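You operate a simulated robot arm through the tools that you are given. There is no shell and no other tool. Be economical: measure what you need, move in short steps, check, and stop when the job is done.

Carry out the task below with a simulated two-armed robot. There is one attempt and no reset: what you move stays moved.

JOB
Take the lid off the green tin and lay it down on the top of the teal bench.

It is judged by the outcome, as a careful person would: the job done as asked, and still so three seconds after it is handed in. It fails if anything else is knocked over, pushed out of place, dropped, spilled or broken. A push-on lid holds only when it is set on centred and level and pressed home; a screw cap is set on level and turned clockwise until tight.

ROBOT AND FRAMES
Two 7-joint arms with two-finger parallel grippers on one trunk, on a base that drives. Base frame: it is fixed to the floor where the robot stands at the start and does not move with it; the origin is under the middle of the robot, x ahead of it, y to its left, z up; the surface under the hand at the start is at about z = 0.76. Lengths are in m, angles in rad, forces in N, time in s.
The left shoulder is at the start at [0.05, 0.158, 1.033], the right one opposite. With the tool pointing down near the work surface each hand reaches from about 0.24 to 0.66 m from the robot's upright axis, wherever it stands, measured 20 degrees to its own side. Payload 3.91 kg a hand.
The TCP of each hand is the grasp point between the finger pads, 0.03 m short of the fingertips. In the tool frame z runs along the fingers and y along their closing line. Largest opening 0.11 m; finger width 0.02, thickness 0.01; the body of the gripper, 0.048 by 0.112 m, starts 0.055 m behind the TCP.
Orientation is that of the tool frame in the base frame, as a unit quaternion [w, x, y, z]. With the fingers straight down and closing along the base's y, the tool's x points along the base's -x, its y along +y and its z along -z.

CONTROLS
- The arms move only by the tool play_rows. It takes "left_motion", "right_motion" or both (then of equal length, played together; a hand with none holds still); each is a list of rows, each an object of numbers (a shift or turn left out is 0, a gripper value left out holds the last): "hand": the closure, from 0 (fully open) to 1 (shut); "x", "y", "z": the shift along the base's x, y, z in m; "ax", "ay", "az": the turn, a rotation vector about the base's x, y, z in degrees. In form: [{"hand": .., "x": .., "y": .., "z": .., "ax": .., "ay": .., "az": ..}, ...]. A call has 1 to 20 rows; each row shifts and turns the commanded pose from where the row before left it. Each row takes 0.2 s and may step no farther than 0.05 m and 0.15 rad from the row before; otherwise, or with a gripper value out of range, the whole call is refused. Where a pose cannot be reached the arm comes as near as it can. A force on the tool above 40 N (or 10 N above the force at the start of the call, whichever is more), or a blocked arm, ends the call early, and 0.2 s more pass. The fingers move at their own pace (about 0.153 m/s each) and stop on an object; they squeeze with about 26 N. The grip force told is the motor's: it shows also when the fingers shut on nothing. Time passes only in rows, and 0.2 s behind the last, so rows that do not move let the fingers close. The reply holds the time, the measured pose of the TCP, the force on the tool along the base axes, the opening and the grip force, in the units named above and with some noise, with the torque about the TCP (base axes, N m) and any sound that the robot's microphone picked up, and new pictures: "pictures" is both (left out), scene, wrist or none (wrist: the cameras of the hands that moved).
- Cameras (640 x 400 px; columns grow to the right, rows downward): "scene" is now at [0.1285, 0.0213, 1.1961]; the picture's right is [0.23, -0.97, 0.00], its down [-0.33, -0.08, -0.94] and it looks along [0.92, 0.21, -0.34] (base axes); focal length 268 px, centre (320, 200). "left" rides on the left gripper at [0.072, -0.017, -0.103] in its tool frame; the picture's right is [0.23, 0.97, 0.00], its down [-0.76, 0.18, -0.62] and it looks along [-0.61, 0.14, 0.78] (tool axes); focal length 222 px, centre (320, 200). "right" rides on the right gripper at [0.073, 0.017, -0.103] in its tool frame; the picture's right is [-0.23, 0.97, 0.00], its down [-0.76, -0.18, -0.62] and it looks along [-0.61, -0.14, 0.78] (tool axes); focal length 222 px, centre (320, 200).
- slide_trunk(by): slides the trunk up (or, below 0, down) by that many m; the arms and the scene camera ride with it, the base frame stays. It gives what a move gives, with no picture.
- drive_base(legs): drives the robot by 1 to 6 legs, each [ahead, turn to the left] in m and rad, along the robot's own axes; the way and the turn of a leg run together, so that a leg with both is an arc; at most 1.5 m and 3.142 rad a leg. The arms and the cameras ride along, it lands a little off, and it stops where it bumps. It gives what a move gives, and a new picture of the scene camera.
- turn_head(pan, tilt): turns the head with the scene camera to pan (to the left, within 1.396 rad either way) and tilt (down, from -0.506 to 1.204), counted from straight ahead of the robot. It gives what a move gives, and a new picture of the scene camera.
- probe_pixels(camera, pixels): there is no depth. For up to 12 entries [column, row, z] of the newest picture of that camera ("zoom" is the newest enlarged one), the place [x, y] in the base frame at which the ray of that pixel passes the height z, good to about 0.003 m. No time passes.
- inspect(camera, box): a new picture of the part [left, top, right, bottom] of that camera's present view, enlarged. No time passes.
- sign_off(): hands the job in; it is judged then, once.

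Work in short steps. Measure before you move; look again where a grasp or a placing could have gone wrong, and mend it. You have 80 turns and 260 pictures in all, those below and enlarged ones among them. Open the grippers and draw the arms clear of the work before you hand the job in, unless the task says otherwise; then end with one line.

The tools are called as a command line: name --argument value ..., lists and objects as JSON in quotes. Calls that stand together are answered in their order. play_rows: Moves the arms, as the interface text tells. Its arguments: {"type":"object","properties":{"left_motion":{"type":"array","items":{"type":"object","properties":{"hand":{"type":"number"},"x":{"type":"number"},"y":{"type":"number"},"z":{"type":"number"},"ax":{"type":"number"},"ay":{"type":"number"},"az":{"type":"number"}}}},"right_motion":{"type":"array","items":{"type":"object","properties":{"hand":{"type":"number"},"x":{"type":"number"},"y":{"type":"number"},"z":{"type":"number"},"ax":{"type":"number"},"ay":{"type":"number"},"az":{"type":"number"}}}},"pictures":{"type":"string","enum":["both","scene","wrist","none"]}},"required":[]} The other tools are called the same way: slide_trunk (by) slides the trunk up or down; drive_base (legs) drives the base; turn_head (pan, tilt) turns the head that bears the scene camera; probe_pixels (camera, pixels) gives the place at which the rays of pixels pass given heights; inspect (camera, box) takes an enlarged picture of a part of a camera's view; sign_off () hands the job in.

At the start:

```text
clock: 0.0
left_tcp_pos: [0.2882, 0.1825, 1.0711]
left_orientation: [0.0, 0.0, 1.0, 0.0]
left_ft_force: [-0.3, -0.7, -0.2]
left_torque: [0.01, 0.04, -0.02]
left_finger_gap: 0.1101
left_finger_force: 0.0
right_tcp_pos: [0.3904, -0.104, 1.0522]
right_orientation: [0.001, 0.002, 1.0, 0.002]
right_ft_force: [0.9, 0.1, -0.7]
right_torque: [0.0, -0.01, 0.0]
right_finger_gap: 0.1102
right_finger_force: 0.1
trunk travel left (down, up): [-0.275, 0.207]
robot x, y, heading: [-0.0021, 0.0018, 0.003]
head pan, tilt: [0.227, 0.351]
```

scene: 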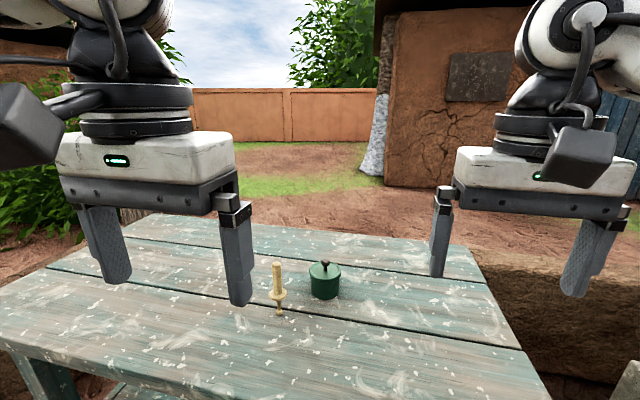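
right: 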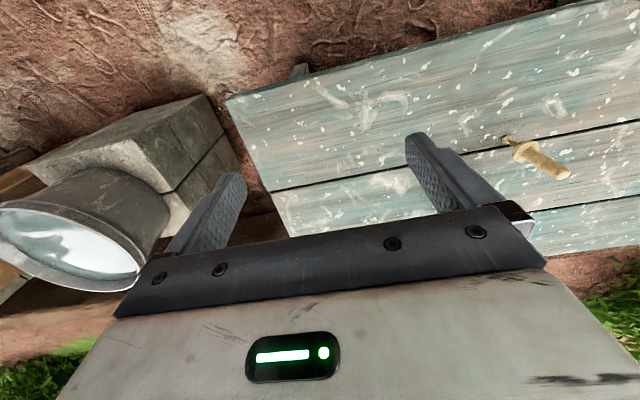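
left: 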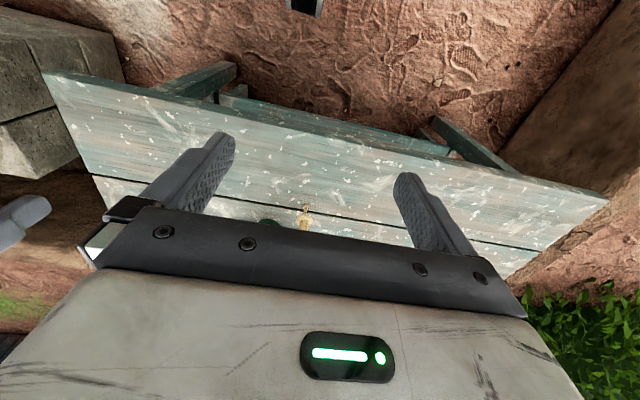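

The green tin sits at about (325,280) in the scene, with a knobbed lid, and a yellow-handled tool stands or lies at (278,290). I enlarge the view and probe positions at bench height.

inspect --camera "scene" --box '[240, 230, 400, 330]'

probe_pixels --camera "scene" --pixels '[[325, 298, 0.76], [325, 263, 0.84], [325, 263, 0.82], [311, 292, 0.76], [339, 292, 0.76], [280, 315, 0.76], [277, 263, 0.76], [277, 263, 0.87], [0, 350, 0.76], [550, 398, 0.76], [130, 215, 0.76], [470, 245, 0.76]]'

```text
4.00 times, centred on (320, 280) of scene
```

zoom: 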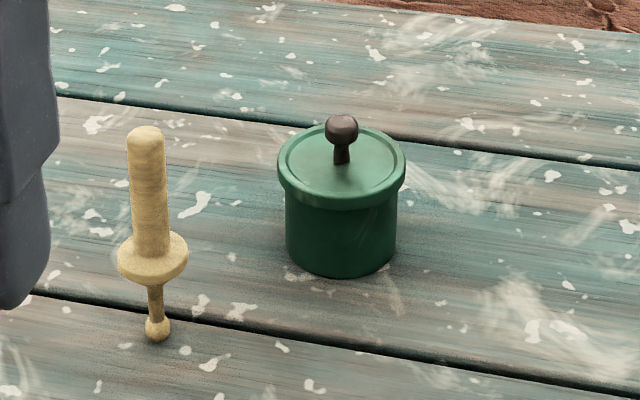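

```text
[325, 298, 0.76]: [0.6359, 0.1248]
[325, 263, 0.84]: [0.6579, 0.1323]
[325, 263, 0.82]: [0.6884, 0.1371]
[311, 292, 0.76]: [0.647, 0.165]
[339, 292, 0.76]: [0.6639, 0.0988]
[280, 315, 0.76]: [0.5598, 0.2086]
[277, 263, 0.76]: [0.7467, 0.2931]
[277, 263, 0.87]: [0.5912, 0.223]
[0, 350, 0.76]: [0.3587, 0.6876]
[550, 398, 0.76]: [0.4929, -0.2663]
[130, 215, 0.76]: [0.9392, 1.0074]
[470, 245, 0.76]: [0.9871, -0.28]
```

The tin is near (0.667, 0.13), at the edge of reach. I look down to see how much room there is between the base and the bench.

turn_head --pan 0.2 --tilt 0.95

```text
clock: 1.0
left_tcp_pos: [0.2886, 0.1831, 1.0698]
left_orientation: [0.0, -0.001, 1.0, 0.001]
left_ft_force: [0.4, -0.4, 0.1]
left_torque: [0.0, -0.01, -0.02]
left_finger_gap: 0.1102
left_finger_force: 0.0
right_tcp_pos: [0.3901, -0.1035, 1.0518]
right_orientation: [0.002, 0.001, 1.0, 0.001]
right_ft_force: [-1.4, -0.2, 1.0]
right_torque: [0.02, 0.0, 0.01]
right_finger_gap: 0.1102
right_finger_force: 0.0
trunk travel left (down, up): [-0.275, 0.207]
robot x, y, heading: [-0.0019, 0.0014, 0.002]
head pan, tilt: [0.201, 0.949]
```

scene: 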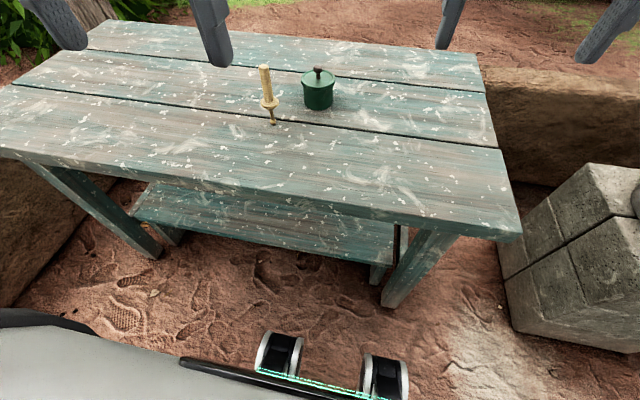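

The bench edge runs from (0,155) to (515,240) and the base front is around (330,370). I probe these.

probe_pixels --camera "scene" --pixels '[[320, 200, 0.76], [518, 232, 0.76], [320, 207, 0.72], [280, 335, 0.1], [385, 358, 0.1], [395, 305, 0.0], [318, 109, 0.76], [305, 105, 0.76], [331, 105, 0.76], [318, 67, 0.84], [274, 124, 0.76], [265, 65, 0.88]]'

inspect --camera "scene" --box '[240, 50, 368, 130]'

```text
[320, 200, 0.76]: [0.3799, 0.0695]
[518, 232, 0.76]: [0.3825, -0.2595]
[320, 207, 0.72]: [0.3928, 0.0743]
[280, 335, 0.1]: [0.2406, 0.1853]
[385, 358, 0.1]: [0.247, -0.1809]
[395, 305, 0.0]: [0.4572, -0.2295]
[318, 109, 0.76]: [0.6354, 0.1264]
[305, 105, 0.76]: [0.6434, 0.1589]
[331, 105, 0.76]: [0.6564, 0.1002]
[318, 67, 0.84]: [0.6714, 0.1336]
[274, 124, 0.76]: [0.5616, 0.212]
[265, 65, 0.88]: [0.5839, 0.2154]
```

```text
5.00 times, centred on (304, 90) of scene
```

zoom: 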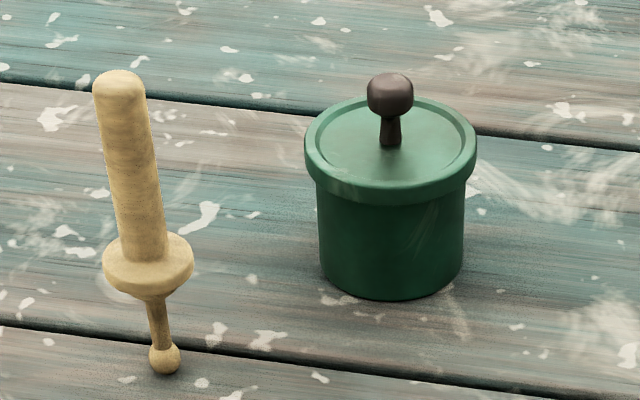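

I check the dagger-like object (standing or lying) and the bench height by using the right wrist camera for parallax.

probe_pixels --camera "right" --pixels '[[504, 140, 0.76], [504, 140, 0.74], [566, 172, 0.76], [566, 172, 0.8], [566, 172, 0.88]]'

probe_pixels --camera "scene" --pixels '[[274, 124, 0.76], [274, 124, 0.74], [264, 65, 0.76], [264, 65, 0.8], [264, 65, 0.88], [264, 65, 0.9]]'

inspect --camera "left" --box '[240, 180, 368, 260]'

```text
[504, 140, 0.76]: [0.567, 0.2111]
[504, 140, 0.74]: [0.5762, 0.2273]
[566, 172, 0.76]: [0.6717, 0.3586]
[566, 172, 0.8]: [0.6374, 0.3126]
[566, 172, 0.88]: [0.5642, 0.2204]
```

```text
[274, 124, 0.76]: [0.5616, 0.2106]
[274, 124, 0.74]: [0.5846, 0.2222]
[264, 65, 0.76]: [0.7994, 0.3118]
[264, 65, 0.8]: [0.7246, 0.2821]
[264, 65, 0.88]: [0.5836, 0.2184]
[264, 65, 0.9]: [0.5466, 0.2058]
```

```text
5.00 times, centred on (304, 220) of left
```

zoom: 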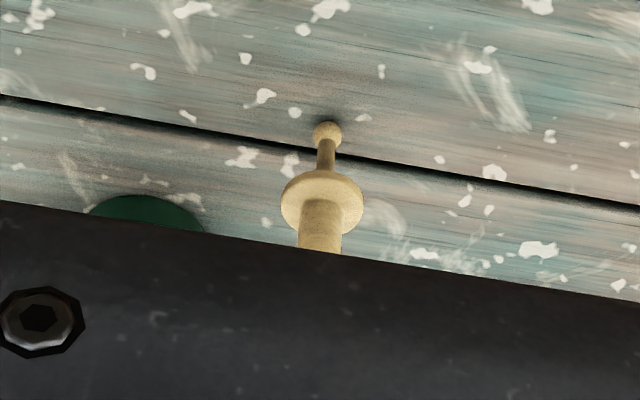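

The spindle stands upright at (0.565, 0.213) with its top at about z 0.885; it looks precarious, so I keep well clear of it. Bench top is at z 0.76, its edge at x 0.38, and the base front at about 0.25, so I drive 0.09 m ahead to make reach comfortable.

drive_base --legs '[[0.09, 0.0]]'

```text
clock: 2.1
left_tcp_pos: [0.3746, 0.1829, 1.0707]
left_orientation: [0.0, 0.0, 1.0, 0.0]
left_ft_force: [0.1, 0.3, 0.1]
left_torque: [0.03, 0.01, -0.03]
left_finger_gap: 0.1099
left_finger_force: 0.1
right_tcp_pos: [0.4774, -0.1039, 1.052]
right_orientation: [0.002, 0.001, 1.0, 0.002]
right_ft_force: [0.4, 0.3, 0.1]
right_torque: [0.0, -0.02, -0.03]
right_finger_gap: 0.1097
right_finger_force: 0.1
trunk travel left (down, up): [-0.275, 0.207]
robot x, y, heading: [0.0878, -0.0041, 0.002]
head pan, tilt: [0.201, 0.949]
```

scene: 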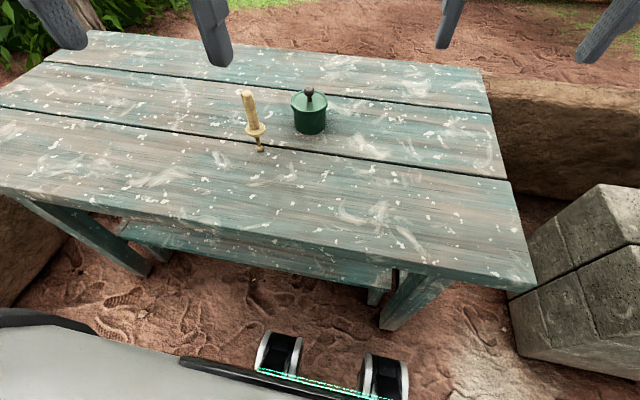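

Base stayed clear. The left hand fits the reach best; I move it at height to above the tin (0.66, 0.13), with the hand partly closed for the knob.

play_rows --left_motion '[{"x": 0.04, "y": -0.007, "hand": 0.3}, {"x": 0.04, "y": -0.007}, {"x": 0.04, "y": -0.007}, {"x": 0.04, "y": -0.007}, {"x": 0.04, "y": -0.007}, {"x": 0.04, "y": -0.007}, {"x": 0.04, "y": -0.007}, {"z": -0.03}, {}]'

```text
clock: 4.1
left_tcp_pos: [0.563, 0.1849, 1.0326]
left_orientation: [0.0, -0.001, 1.0, 0.0]
left_ft_force: [-0.1, 0.3, -0.6]
left_torque: [-0.01, 0.02, -0.01]
left_finger_gap: 0.0771
left_finger_force: 0.1
left hand out of reach, approached as far as the arm can: row 4, 5, 6, 7
right_tcp_pos: [0.4771, -0.1041, 1.0514]
right_orientation: [0.002, 0.0, 1.0, 0.003]
right_ft_force: [-0.6, 0.0, -0.1]
right_torque: [-0.01, 0.0, 0.02]
right_finger_gap: 0.1099
right_finger_force: 0.1
trunk travel left (down, up): [-0.275, 0.207]
robot x, y, heading: [0.088, -0.0019, -0.003]
head pan, tilt: [0.201, 0.949]
```

scene: 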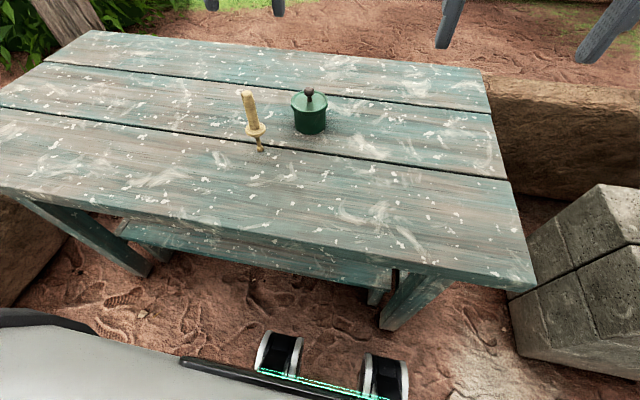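
left: 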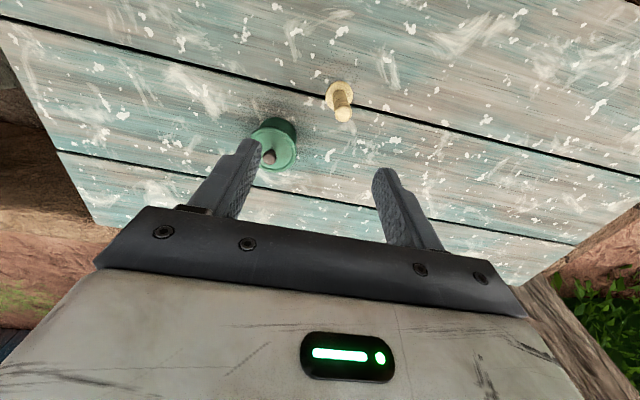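

The arm ran out of reach at this height (TCP at x 0.563). I move right first, away from the spindle, then descend where reach is longer, and only then go forward.

play_rows --left_motion '[{"y": -0.04}, {"y": -0.04}, {"y": -0.04}, {"y": -0.03}, {"z": -0.03}, {"z": -0.03}, {"z": -0.02}, {}]'

```text
clock: 5.9
left_tcp_pos: [0.5624, 0.1686, 0.9549]
left_orientation: [0.0, 0.0, 1.0, 0.0]
left_ft_force: [0.3, 0.3, -0.5]
left_torque: [0.0, -0.03, 0.02]
left_finger_gap: 0.0769
left_finger_force: 0.1
left hand out of reach, approached as far as the arm can: row 1, 2, 3, 4
right_tcp_pos: [0.4754, -0.1035, 1.0517]
right_orientation: [0.002, 0.001, 1.0, 0.002]
right_ft_force: [0.2, 0.3, 0.8]
right_torque: [0.02, 0.0, -0.01]
right_finger_gap: 0.11
right_finger_force: 0.0
trunk travel left (down, up): [-0.275, 0.207]
robot x, y, heading: [0.0868, -0.002, 0.003]
head pan, tilt: [0.201, 0.949]
```

scene: 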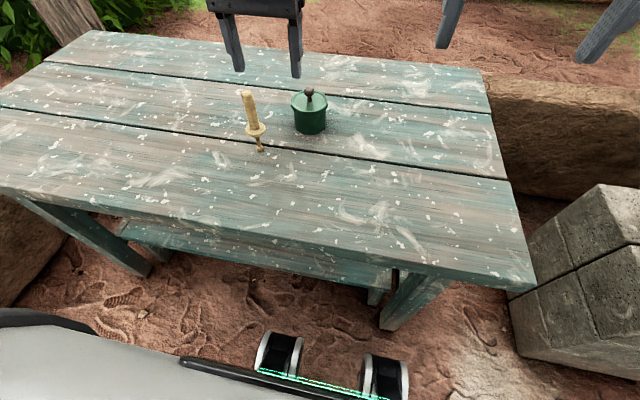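
left: 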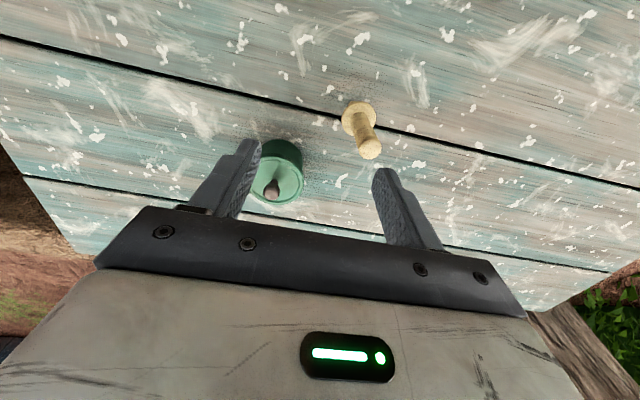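

The fingers are close above the spindle, so I raise, draw back, shift right, and then descend.

play_rows --left_motion '[{"z": 0.03}, {"x": -0.04}, {"x": -0.04}, {"x": -0.03, "y": -0.02}, {"y": -0.04}, {"y": -0.04}, {"y": -0.02}, {"z": -0.03}, {}]'

```text
clock: 7.9
left_tcp_pos: [0.4531, 0.0983, 0.9553]
left_orientation: [0.0, 0.0, 1.0, -0.001]
left_ft_force: [-0.4, -0.9, 0.3]
left_torque: [0.0, -0.01, 0.0]
left_finger_gap: 0.0769
left_finger_force: 0.0
left hand out of reach, approached as far as the arm can: row 6, 7
right_tcp_pos: [0.4761, -0.1042, 1.05]
right_orientation: [0.0, 0.001, 1.0, 0.002]
right_ft_force: [0.6, -0.2, 0.6]
right_torque: [-0.02, 0.04, -0.03]
right_finger_gap: 0.1099
right_finger_force: 0.1
trunk travel left (down, up): [-0.275, 0.207]
robot x, y, heading: [0.0817, 0.0022, 0.001]
head pan, tilt: [0.201, 0.949]
```

scene: 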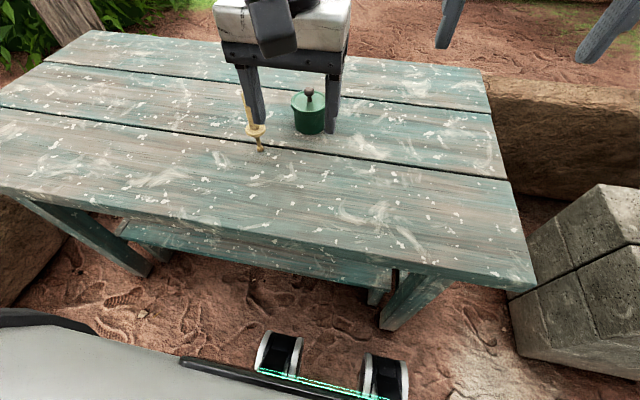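
left: 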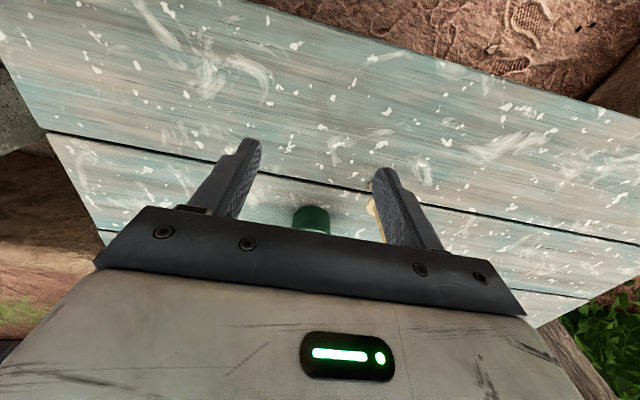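

The left arm cannot cross inward past y≈0.1, so I'll use the right hand with the robot turned left, which also keeps that hand farther from the spindle. First I tuck the left arm back up.

play_rows --left_motion '[{"z": 0.04}, {"z": 0.04}, {"z": 0.04, "y": 0.02}, {"x": -0.04, "y": 0.03}, {"x": -0.04, "y": 0.03}, {"x": -0.03, "y": 0.02}, {}]' --pictures "none"

slide_trunk --by 0.1

drive_base --legs '[[0.0, 0.5]]'

```text
clock: 9.5
left_tcp_pos: [0.3455, 0.2056, 1.0758]
left_orientation: [0.0, 0.0, 1.0, -0.001]
left_ft_force: [-0.7, 1.0, -0.6]
left_torque: [-0.02, -0.01, -0.01]
left_finger_gap: 0.0772
left_finger_force: 0.0
left hand out of reach, approached as far as the arm can: row 2
right_tcp_pos: [0.4759, -0.1033, 1.0512]
right_orientation: [0.001, 0.001, 1.0, 0.002]
right_ft_force: [0.2, 0.4, -0.1]
right_torque: [0.01, 0.01, -0.01]
right_finger_gap: 0.1101
right_finger_force: 0.2
trunk travel left (down, up): [-0.275, 0.207]
robot x, y, heading: [0.085, 0.0015, -0.003]
head pan, tilt: [0.201, 0.949]
```

```text
clock: 10.8
left_tcp_pos: [0.3471, 0.2052, 1.176]
left_orientation: [0.0, 0.0, 1.0, 0.0]
left_ft_force: [0.4, 0.0, -0.4]
left_torque: [0.01, 0.0, 0.0]
left_finger_gap: 0.077
left_finger_force: 0.1
right_tcp_pos: [0.476, -0.1033, 1.1509]
right_orientation: [0.002, 0.001, 1.0, 0.002]
right_ft_force: [0.5, 0.4, 0.6]
right_torque: [0.02, 0.0, -0.02]
right_finger_gap: 0.11
right_finger_force: 0.0
trunk travel left (down, up): [-0.375, 0.107]
robot x, y, heading: [0.0872, -0.0015, 0.001]
head pan, tilt: [0.201, 0.949]
```

```text
clock: 12.7
left_tcp_pos: [0.2123, 0.3059, 1.1763]
left_orientation: [0.001, -0.255, 0.967, 0.0]
left_ft_force: [-1.4, 0.6, 0.0]
left_torque: [-0.02, -0.04, 0.01]
left_finger_gap: 0.0771
left_finger_force: 0.1
right_tcp_pos: [0.4778, 0.1021, 1.1522]
right_orientation: [0.001, -0.254, 0.967, 0.003]
right_ft_force: [-0.2, -0.4, -0.1]
right_torque: [0.0, -0.01, 0.0]
right_finger_gap: 0.11
right_finger_force: 0.1
trunk travel left (down, up): [-0.375, 0.107]
robot x, y, heading: [0.0883, 0.0025, 0.517]
head pan, tilt: [0.201, 0.949]
```

scene: 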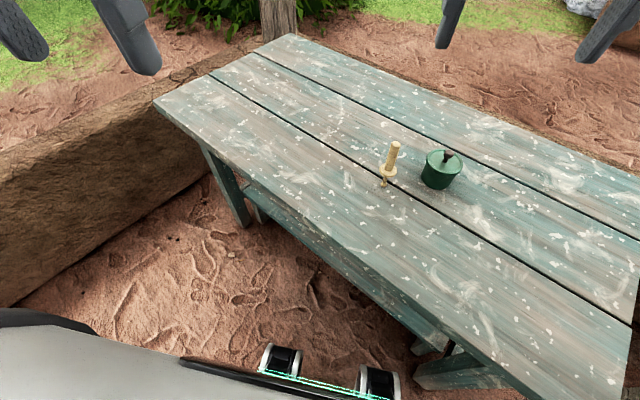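

The robot now faces 0.517 rad left, so the tin is on the right hand's side. I move the right hand towards above the tin at z≈1.05.

play_rows --right_motion '[{"hand": 0.4, "z": -0.03}, {"z": -0.03, "x": 0.02}, {"z": -0.03, "x": 0.03, "y": 0.005}, {"x": 0.04, "y": 0.005}, {"x": 0.04, "y": 0.008}, {"x": 0.04, "y": 0.008}, {"z": -0.03}, {}]'

```text
clock: 14.5
left_tcp_pos: [0.2117, 0.306, 1.1752]
left_orientation: [-0.001, -0.254, 0.967, 0.0]
left_ft_force: [0.2, -0.2, -0.5]
left_torque: [0.0, 0.01, 0.0]
left_finger_gap: 0.0772
left_finger_force: 0.0
right_tcp_pos: [0.6478, 0.1287, 1.0306]
right_orientation: [0.003, -0.254, 0.967, 0.002]
right_ft_force: [0.0, 0.5, -0.1]
right_torque: [0.0, 0.0, 0.02]
right_finger_gap: 0.0661
right_finger_force: 0.0
trunk travel left (down, up): [-0.375, 0.107]
robot x, y, heading: [0.0841, -0.0006, 0.514]
head pan, tilt: [0.201, 0.949]
```

scene: 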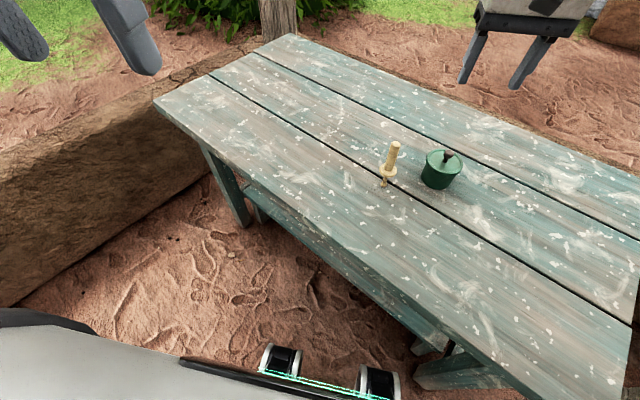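
right: 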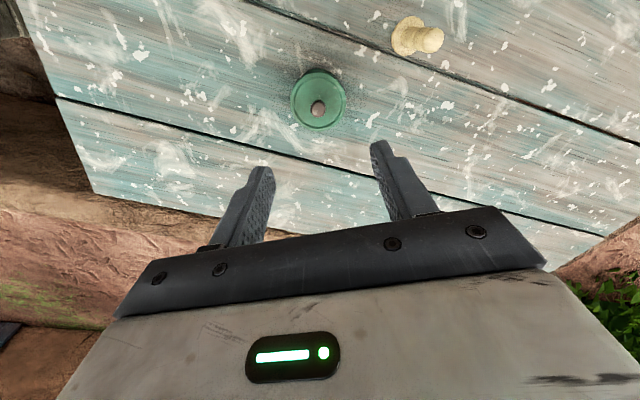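

Good reach. The knob is at about (318,108) in the right view and (447,155) in the scene; I enlarge both and triangulate the knob and lid heights.

inspect --camera "right" --box '[256, 50, 384, 130]'

probe_pixels --camera "right" --pixels '[[318, 108, 0.81], [318, 108, 0.82], [318, 108, 0.83], [318, 108, 0.84], [318, 108, 0.85]]'

inspect --camera "scene" --box '[376, 135, 504, 215]'

probe_pixels --camera "scene" --pixels '[[447, 155, 0.81], [447, 155, 0.82], [447, 155, 0.83], [447, 155, 0.84], [447, 155, 0.85]]'

```text
5.00 times, centred on (320, 90) of right
```

zoom: 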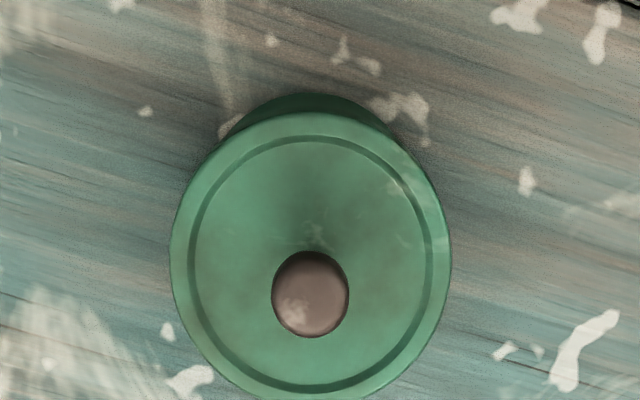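

```text
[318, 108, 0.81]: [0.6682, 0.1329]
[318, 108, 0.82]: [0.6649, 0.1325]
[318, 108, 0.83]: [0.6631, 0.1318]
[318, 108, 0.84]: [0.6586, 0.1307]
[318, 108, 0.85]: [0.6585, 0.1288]
```

```text
5.00 times, centred on (440, 175) of scene
```

zoom: 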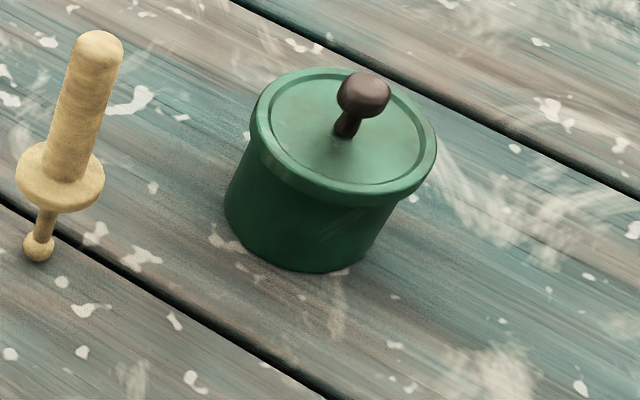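

```text
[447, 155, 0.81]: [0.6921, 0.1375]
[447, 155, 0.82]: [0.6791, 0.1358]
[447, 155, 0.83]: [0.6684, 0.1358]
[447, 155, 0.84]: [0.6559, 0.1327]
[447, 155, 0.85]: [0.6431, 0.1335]
```

I probe the stem base and the lid rim to get the lid's top height, since fingertips reach 0.03 below the TCP.

probe_pixels --camera "scene" --pixels '[[445.2, 162, 0.8], [445.2, 162, 0.81], [445.2, 162, 0.82], [448.6, 150, 0.84], [448.6, 150, 0.85], [426, 163, 0.81], [463, 167, 0.81], [436, 188, 0.76]]'

probe_pixels --camera "right" --pixels '[[290, 101, 0.81], [346, 101, 0.81], [319, 72, 0.81], [319, 130, 0.81]]'

```text
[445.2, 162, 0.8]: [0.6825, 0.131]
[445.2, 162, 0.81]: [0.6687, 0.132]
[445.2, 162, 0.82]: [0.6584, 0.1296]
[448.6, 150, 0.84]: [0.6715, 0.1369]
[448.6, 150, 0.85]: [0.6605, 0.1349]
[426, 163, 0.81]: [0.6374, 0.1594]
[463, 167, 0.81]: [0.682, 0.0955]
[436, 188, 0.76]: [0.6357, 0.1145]
```

```text
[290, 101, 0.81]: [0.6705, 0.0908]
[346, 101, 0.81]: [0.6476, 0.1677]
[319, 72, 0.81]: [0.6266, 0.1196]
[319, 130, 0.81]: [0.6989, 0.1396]
```

Lid top ≈0.815, knob from about 0.83 to 0.847, centred at (0.662, 0.1315). I descend to z≈0.90 above it and check.

play_rows --right_motion '[{"x": 0.014, "y": 0.003}, {"z": -0.03}, {"z": -0.03}, {"z": -0.03}, {"z": -0.03}, {"z": -0.01}, {}]'

inspect --camera "right" --box '[192, 100, 448, 260]'

inspect --camera "scene" --box '[376, 95, 536, 195]'

```text
clock: 16.1
left_tcp_pos: [0.2113, 0.3059, 1.1762]
left_orientation: [0.0, -0.255, 0.967, -0.001]
left_ft_force: [0.8, -0.1, 0.1]
left_torque: [-0.01, -0.01, -0.02]
left_finger_gap: 0.0767
left_finger_force: 0.0
right_tcp_pos: [0.6614, 0.1291, 0.9006]
right_orientation: [0.001, -0.253, 0.967, 0.001]
right_ft_force: [0.2, 0.3, 0.0]
right_torque: [-0.01, -0.02, 0.0]
right_finger_gap: 0.0659
right_finger_force: 0.1
trunk travel left (down, up): [-0.375, 0.107]
robot x, y, heading: [0.0861, 0.0008, 0.513]
head pan, tilt: [0.201, 0.949]
```

scene: 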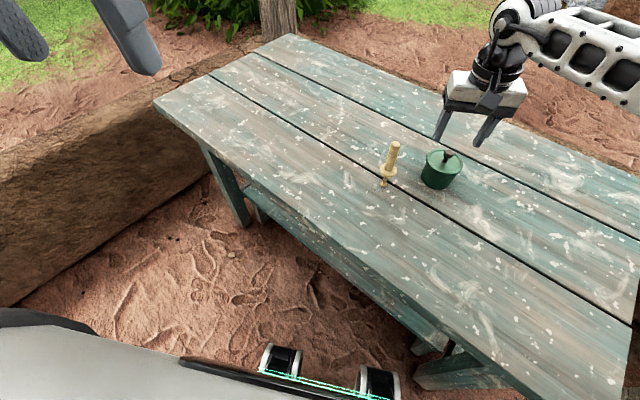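
right: 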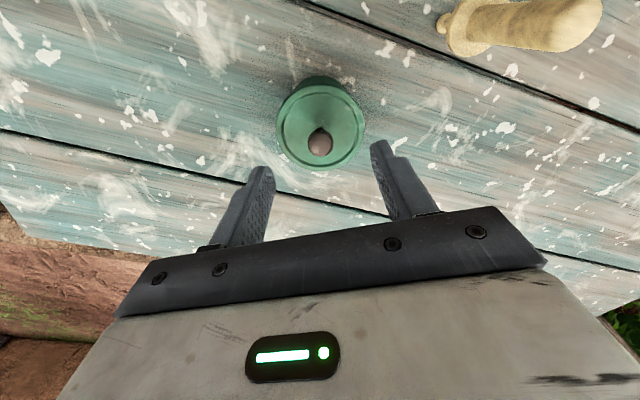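

```text
2.50 times, centred on (320, 180) of right
```

zoom: 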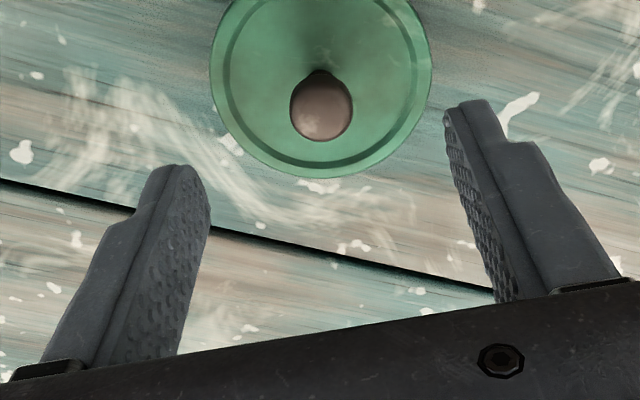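

```text
4.00 times, centred on (456, 145) of scene
```

zoom: 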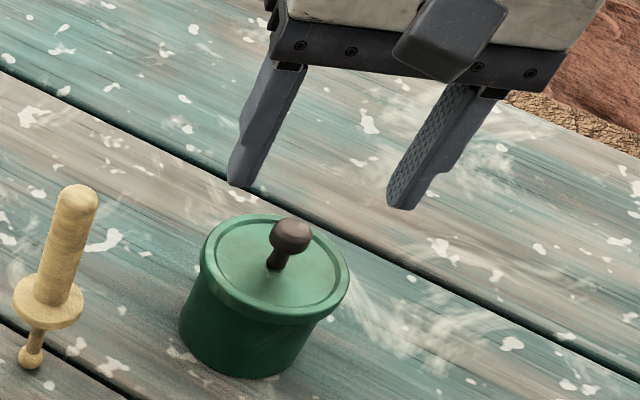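

I re-probe the knob at (319.5,145) from this close view.

probe_pixels --camera "right" --pixels '[[319.5, 143, 0.838], [319.5, 143, 0.845], [277, 130, 0.813], [364, 130, 0.813], [319, 171, 0.813], [319, 86, 0.813]]'

```text
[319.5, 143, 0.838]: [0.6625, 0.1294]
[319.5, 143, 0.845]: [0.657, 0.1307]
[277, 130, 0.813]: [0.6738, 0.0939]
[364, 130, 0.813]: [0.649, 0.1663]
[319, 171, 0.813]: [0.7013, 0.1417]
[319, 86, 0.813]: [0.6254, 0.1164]
```

The knob is at (0.6625, 0.130), nearly under the TCP. I descend to z≈0.854, watching the force.

play_rows --right_motion '[{"x": 0.001, "y": 0.001, "z": -0.02}, {"z": -0.015}, {"z": -0.011}, {}]'

inspect --camera "scene" --box '[376, 95, 536, 195]'

inspect --camera "right" --box '[192, 100, 448, 260]'

```text
clock: 17.1
left_tcp_pos: [0.2118, 0.3061, 1.1759]
left_orientation: [0.001, -0.254, 0.967, 0.0]
left_ft_force: [0.1, -0.3, 0.4]
left_torque: [-0.01, 0.01, 0.0]
left_finger_gap: 0.0771
left_finger_force: 0.0
right_tcp_pos: [0.6622, 0.1325, 0.8556]
right_orientation: [0.002, -0.254, 0.967, 0.003]
right_ft_force: [0.5, -1.1, 0.3]
right_torque: [0.02, 0.0, -0.02]
right_finger_gap: 0.0662
right_finger_force: 0.1
trunk travel left (down, up): [-0.375, 0.107]
robot x, y, heading: [0.0857, 0.0017, 0.515]
head pan, tilt: [0.201, 0.949]
```

scene: 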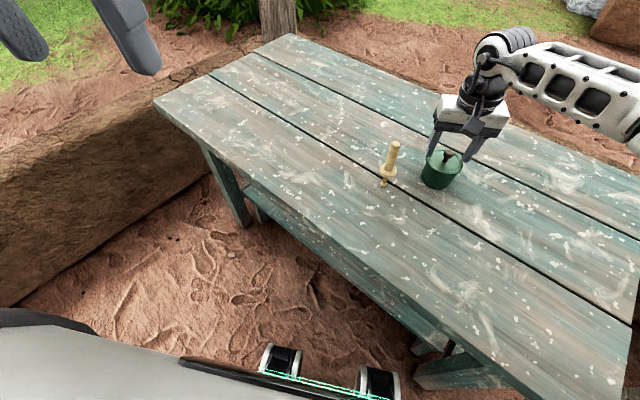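
right: 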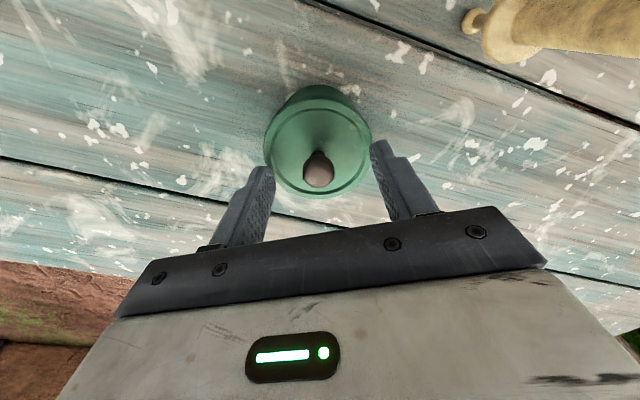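

```text
4.00 times, centred on (456, 145) of scene
```

zoom: 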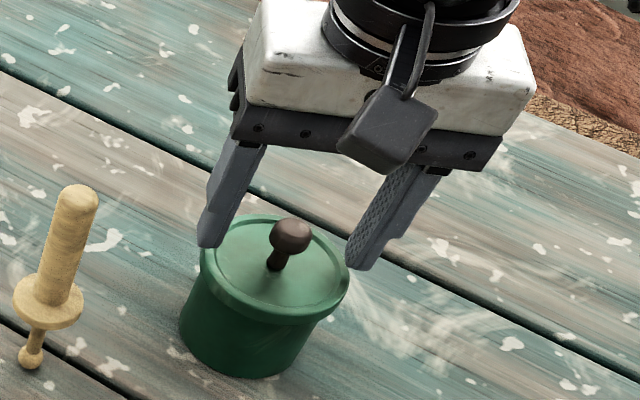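

```text
2.50 times, centred on (320, 180) of right
```

zoom: 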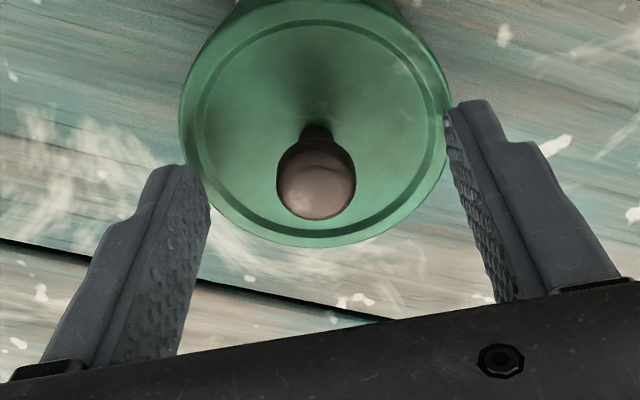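

I verify tip heights and alignment by probing the knob and both fingertips.

probe_pixels --camera "right" --pixels '[[318.5, 173, 0.838], [318.5, 173, 0.83], [318.5, 173, 0.845], [263, 168, 0.8256], [381, 141, 0.8256], [318, 151, 0.815]]'

```text
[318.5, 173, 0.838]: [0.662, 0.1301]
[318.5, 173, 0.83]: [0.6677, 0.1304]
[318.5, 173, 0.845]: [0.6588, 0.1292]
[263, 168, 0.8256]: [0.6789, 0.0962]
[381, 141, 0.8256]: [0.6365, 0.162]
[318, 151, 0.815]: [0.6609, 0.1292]
```

Aligned: tips straddle the knob with about 12 mm below its centre. I close.

play_rows --right_motion '[{"y": -0.002, "hand": 0.4}, {"hand": 0.7}, {"hand": 0.85}, {"hand": 1.0}, {"hand": 1.0}, {}]'

inspect --camera "scene" --box '[376, 95, 536, 195]'

```text
clock: 18.5
left_tcp_pos: [0.2118, 0.3057, 1.1767]
left_orientation: [0.0, -0.254, 0.967, 0.001]
left_ft_force: [0.5, -0.4, -0.2]
left_torque: [0.02, -0.01, 0.0]
left_finger_gap: 0.0771
left_finger_force: 0.1
right_tcp_pos: [0.6616, 0.1292, 0.8564]
right_orientation: [0.001, -0.254, 0.967, 0.002]
right_ft_force: [-1.2, 0.1, 0.5]
right_torque: [-0.01, 0.03, -0.01]
right_finger_gap: 0.0145
right_finger_force: 26.0
trunk travel left (down, up): [-0.375, 0.107]
robot x, y, heading: [0.0855, -0.0008, 0.519]
head pan, tilt: [0.201, 0.949]
```

scene: 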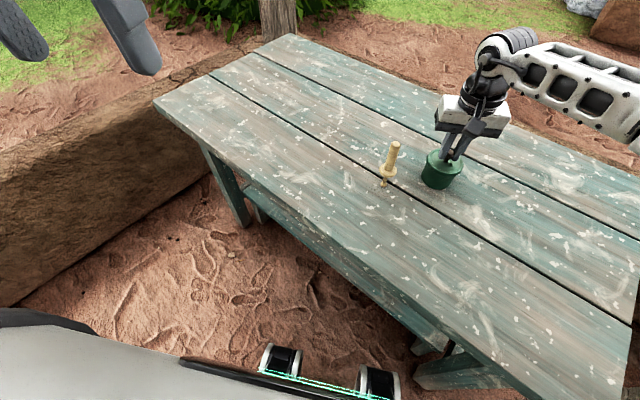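
right: 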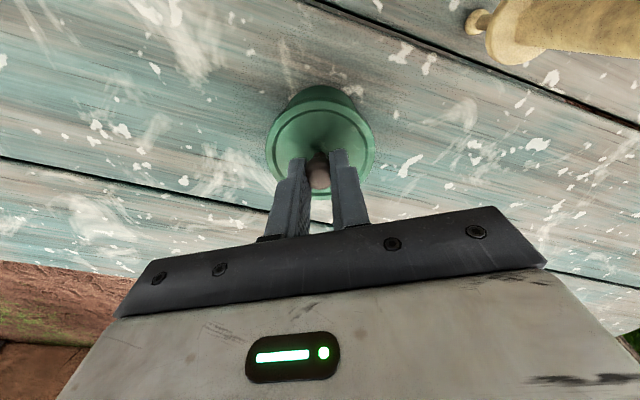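

```text
4.00 times, centred on (456, 145) of scene
```

zoom: 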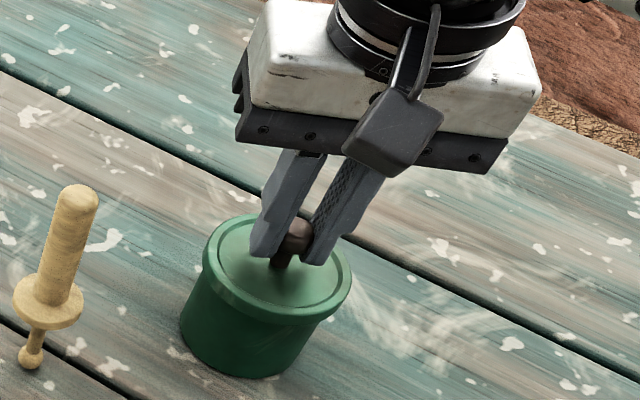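

The knob is gripped (gap 14.5 mm, 26 N). I lift slowly by a small amount and watch the force and the tin.

play_rows --right_motion '[{"z": 0.002}, {"z": 0.002}, {"z": 0.003}, {"z": 0.003}, {}]'

inspect --camera "scene" --box '[376, 95, 536, 195]'

```text
clock: 19.7
left_tcp_pos: [0.2125, 0.3061, 1.1767]
left_orientation: [0.0, -0.255, 0.967, 0.0]
left_ft_force: [-0.5, 0.1, 0.3]
left_torque: [0.0, 0.01, 0.01]
left_finger_gap: 0.0771
left_finger_force: 0.1
right_tcp_pos: [0.6609, 0.13, 0.867]
right_orientation: [0.001, -0.254, 0.967, 0.002]
right_ft_force: [0.2, 0.0, 0.3]
right_torque: [-0.03, -0.02, -0.01]
right_finger_gap: 0.0144
right_finger_force: 25.7
trunk travel left (down, up): [-0.375, 0.107]
robot x, y, heading: [0.0857, -0.0001, 0.518]
head pan, tilt: [0.201, 0.949]
```

scene: 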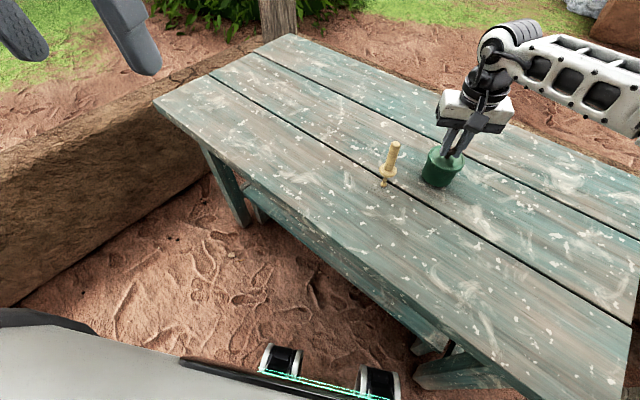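
right: 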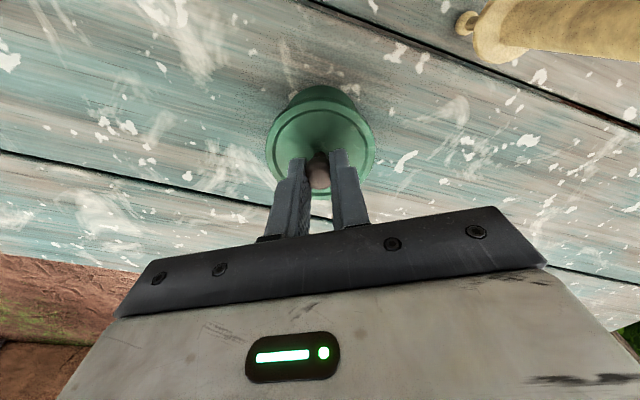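

```text
4.00 times, centred on (456, 145) of scene
```

zoom: 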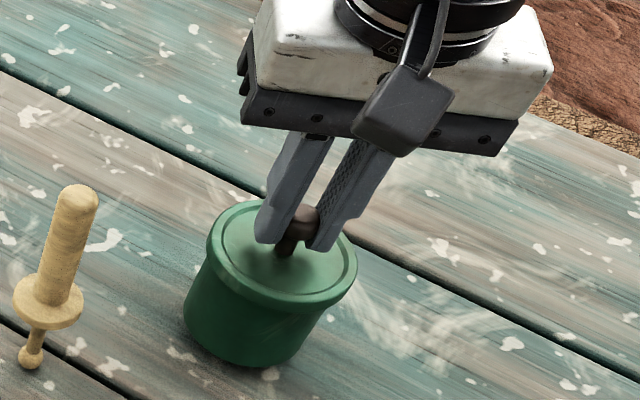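

The tin's bottom rim rose in the zoom from row 378 to 365, so the whole tin came up and the lid is tight: a second hand must hold the tin. I set the tin back down first by the same 10.5 mm and test a horizontal left-hand pose in the air meanwhile (yaw first).

play_rows --right_motion '[{"z": -0.003}, {"z": -0.003}, {"z": -0.003}, {"z": -0.0015}, {}]' --pictures "none"

inspect --camera "scene" --box '[376, 95, 536, 195]'

play_rows --left_motion '[{"az": 8.4, "x": 0.01, "y": 0.006, "hand": 0}, {"az": 8.4, "x": 0.01, "y": 0.006}, {"az": 8.4, "x": 0.01, "y": 0.006}, {"az": 8.4, "x": 0.01, "y": 0.006}, {"az": 8.4, "x": 0.01, "y": 0.006}, {"az": 8.4, "x": 0.01, "y": 0.006}, {"az": 8.4, "x": 0.01, "y": 0.006}, {"az": 8.4, "x": 0.01, "y": 0.006}, {"az": 8.4}, {"az": 8.4}, {"az": 6}, {}]' --pictures "scene"

```text
clock: 20.9
left_tcp_pos: [0.211, 0.3058, 1.1757]
left_orientation: [0.0, -0.255, 0.967, 0.0]
left_ft_force: [-0.7, -0.1, 0.5]
left_torque: [0.03, 0.0, -0.01]
left_finger_gap: 0.0771
left_finger_force: 0.0
right_tcp_pos: [0.6599, 0.1302, 0.8563]
right_orientation: [0.002, -0.255, 0.967, 0.003]
right_ft_force: [-1.6, 1.8, 6.1]
right_torque: [0.0, 0.04, 0.01]
right_finger_gap: 0.0145
right_finger_force: 26.0
trunk travel left (down, up): [-0.375, 0.107]
robot x, y, heading: [0.0865, -0.0024, 0.513]
head pan, tilt: [0.201, 0.949]
```

```text
4.00 times, centred on (456, 145) of scene
```

zoom: 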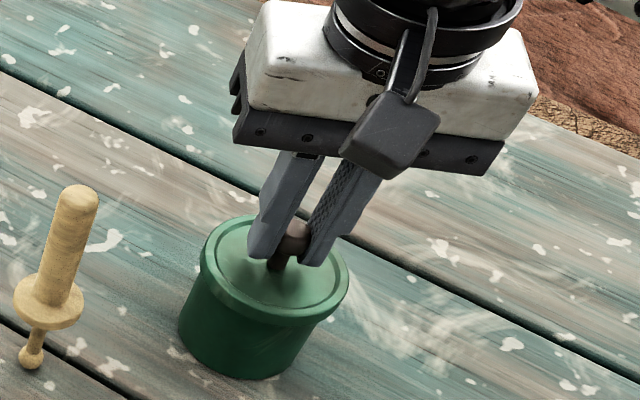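

```text
clock: 23.5
left_tcp_pos: [0.2902, 0.3545, 1.1754]
left_orientation: [0.001, 0.865, -0.502, 0.0]
left_ft_force: [-0.5, -0.1, -0.5]
left_torque: [0.0, 0.01, -0.02]
left_finger_gap: 0.1098
left_finger_force: 0.1
right_tcp_pos: [0.6602, 0.1286, 0.8541]
right_orientation: [0.002, -0.254, 0.967, 0.003]
right_ft_force: [-1.9, 3.0, 5.9]
right_torque: [0.01, 0.03, 0.0]
right_finger_gap: 0.012
right_finger_force: 26.3
trunk travel left (down, up): [-0.375, 0.107]
robot x, y, heading: [0.0867, -0.0004, 0.515]
head pan, tilt: [0.201, 0.949]
```

scene: 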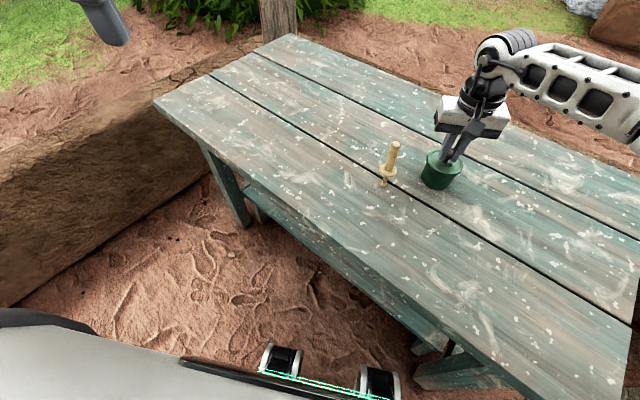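

The tin is back in its place, touching the bench (6 N). I relieve that by 1.5 mm and roll the left hand to point horizontally to the robot's right while the TCP moves inward.

play_rows --right_motion '[{"z": 0.0015}, {}, {}, {}, {}, {}, {}, {}, {}, {}, {}, {}]' --left_motion '[{"ax": -7.13, "ay": -4.04, "x": 0.006, "y": -0.0104}, {"ax": -7.13, "ay": -4.04, "x": 0.006, "y": -0.0104}, {"ax": -7.13, "ay": -4.04, "x": 0.006, "y": -0.0104}, {"ax": -7.13, "ay": -4.04, "x": 0.006, "y": -0.0104}, {"ax": -7.13, "ay": -4.04, "x": 0.006, "y": -0.0104}, {"ax": -7.13, "ay": -4.04, "x": 0.006, "y": -0.0104}, {"ax": -7.13, "ay": -4.04, "x": 0.006, "y": -0.0104}, {"ax": -7.13, "ay": -4.04, "x": 0.006, "y": -0.0104}, {"ax": -7.13, "ay": -4.04, "x": 0.006, "y": -0.0104}, {"ax": -7.13, "ay": -4.04, "x": 0.006, "y": -0.0104}, {"ax": -7.13, "ay": -4.04, "x": 0.006, "y": -0.0104}, {}]'

```text
clock: 26.1
left_tcp_pos: [0.3577, 0.2396, 1.1756]
left_orientation: [0.356, 0.61, -0.355, 0.612]
left_ft_force: [0.7, -0.6, 1.1]
left_torque: [0.05, -0.03, 0.02]
left_finger_gap: 0.1101
left_finger_force: 0.1
right_tcp_pos: [0.6621, 0.13, 0.8557]
right_orientation: [0.001, -0.253, 0.967, 0.002]
right_ft_force: [-0.1, -0.2, -0.7]
right_torque: [0.0, 0.01, 0.01]
right_finger_gap: 0.0125
right_finger_force: 25.6
trunk travel left (down, up): [-0.375, 0.107]
robot x, y, heading: [0.0881, -0.0005, 0.514]
head pan, tilt: [0.201, 0.949]
```

scene: 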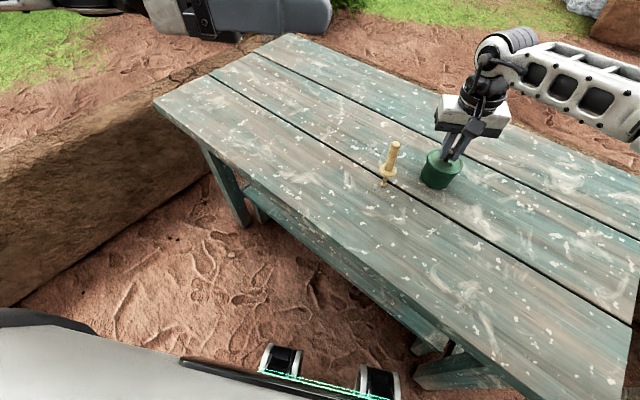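
right: 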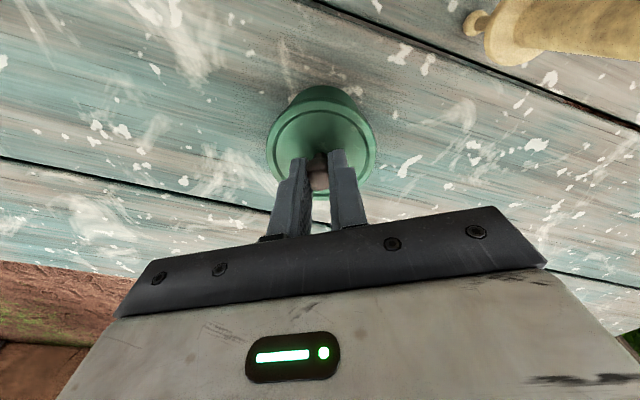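
left: 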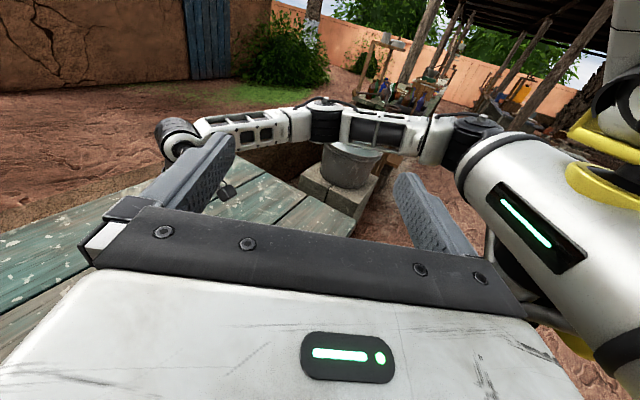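

The horizontal left pose works, so I'll do the opening in the air, clear of the spindle, and afterwards return the tin to (0.661, 0.130). I lift the tin straight up with the right hand, gently.

play_rows --right_motion '[{"z": 0.004}, {"z": 0.006}, {"z": 0.01}, {"z": 0.015}, {"z": 0.02}, {"z": 0.02}, {"z": 0.02}, {"z": 0.02}, {"z": 0.02}, {"z": 0.02}, {"z": 0.02}, {"z": 0.02}, {"z": 0.015}, {"z": 0.01}, {"z": 0.005}, {}]'

```text
clock: 29.5
left_tcp_pos: [0.3586, 0.2408, 1.177]
left_orientation: [0.357, 0.61, -0.356, 0.611]
left_ft_force: [-0.1, 0.7, 0.0]
left_torque: [-0.01, 0.01, 0.0]
left_finger_gap: 0.11
left_finger_force: 0.1
right_tcp_pos: [0.6611, 0.1294, 1.0799]
right_orientation: [0.001, -0.253, 0.967, 0.002]
right_ft_force: [-0.2, 0.1, -0.3]
right_torque: [-0.03, -0.04, -0.02]
right_finger_gap: 0.0126
right_finger_force: 26.0
trunk travel left (down, up): [-0.375, 0.107]
robot x, y, heading: [0.0887, -0.0045, 0.514]
head pan, tilt: [0.201, 0.949]
```

scene: 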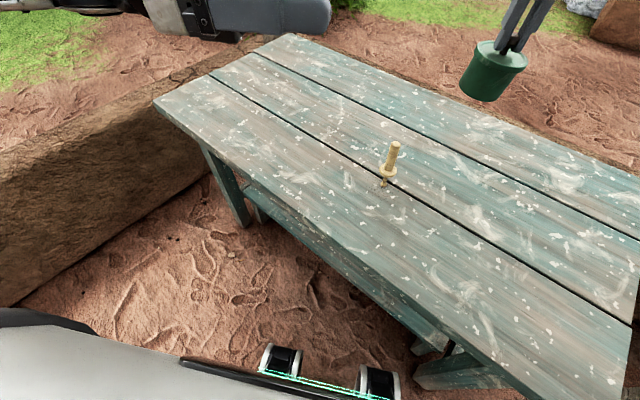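
right: 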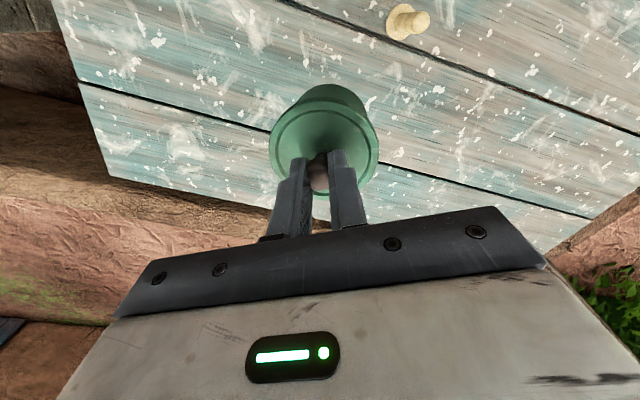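

The tin hangs securely and the spindle is undisturbed. I bring the tin back to about (0.503, 0.12) and tilt the head up to see it.

play_rows --right_motion '[{"x": -0.01}, {"x": -0.02, "y": -0.001}, {"x": -0.02, "y": -0.001}, {"x": -0.02, "y": -0.001}, {"x": -0.02, "y": -0.001}, {"x": -0.02, "y": -0.001}, {"x": -0.02, "y": -0.001}, {"x": -0.018, "y": -0.001}, {"x": -0.01, "y": -0.001}, {}]' --pictures "none"

turn_head --pan -0.1 --tilt 0.65

```text
clock: 31.7
left_tcp_pos: [0.3577, 0.2405, 1.1769]
left_orientation: [0.356, 0.611, -0.355, 0.611]
left_ft_force: [0.0, -0.3, 0.9]
left_torque: [-0.05, -0.02, 0.0]
left_finger_gap: 0.11
left_finger_force: 0.2
right_tcp_pos: [0.5048, 0.12, 1.0814]
right_orientation: [0.001, -0.254, 0.967, 0.003]
right_ft_force: [-0.3, 0.4, -1.4]
right_torque: [0.02, 0.0, -0.01]
right_finger_gap: 0.0132
right_finger_force: 25.7
trunk travel left (down, up): [-0.375, 0.107]
robot x, y, heading: [0.0831, 0.0013, 0.512]
head pan, tilt: [0.201, 0.949]
```

```text
clock: 32.5
left_tcp_pos: [0.3572, 0.2398, 1.1748]
left_orientation: [0.357, 0.61, -0.356, 0.611]
left_ft_force: [0.2, 0.6, 0.7]
left_torque: [-0.02, -0.01, -0.03]
left_finger_gap: 0.11
left_finger_force: 0.0
right_tcp_pos: [0.5059, 0.1209, 1.0811]
right_orientation: [0.001, -0.254, 0.967, 0.002]
right_ft_force: [-0.4, -0.8, -0.9]
right_torque: [-0.02, -0.01, -0.01]
right_finger_gap: 0.0131
right_finger_force: 26.1
trunk travel left (down, up): [-0.375, 0.107]
robot x, y, heading: [0.0869, -0.0029, 0.51]
head pan, tilt: [-0.099, 0.649]
```

scene: 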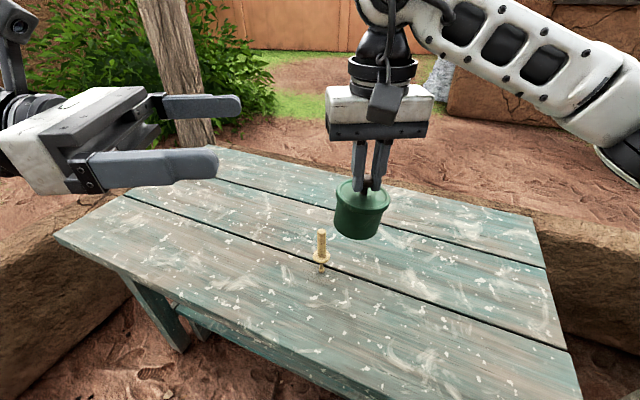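

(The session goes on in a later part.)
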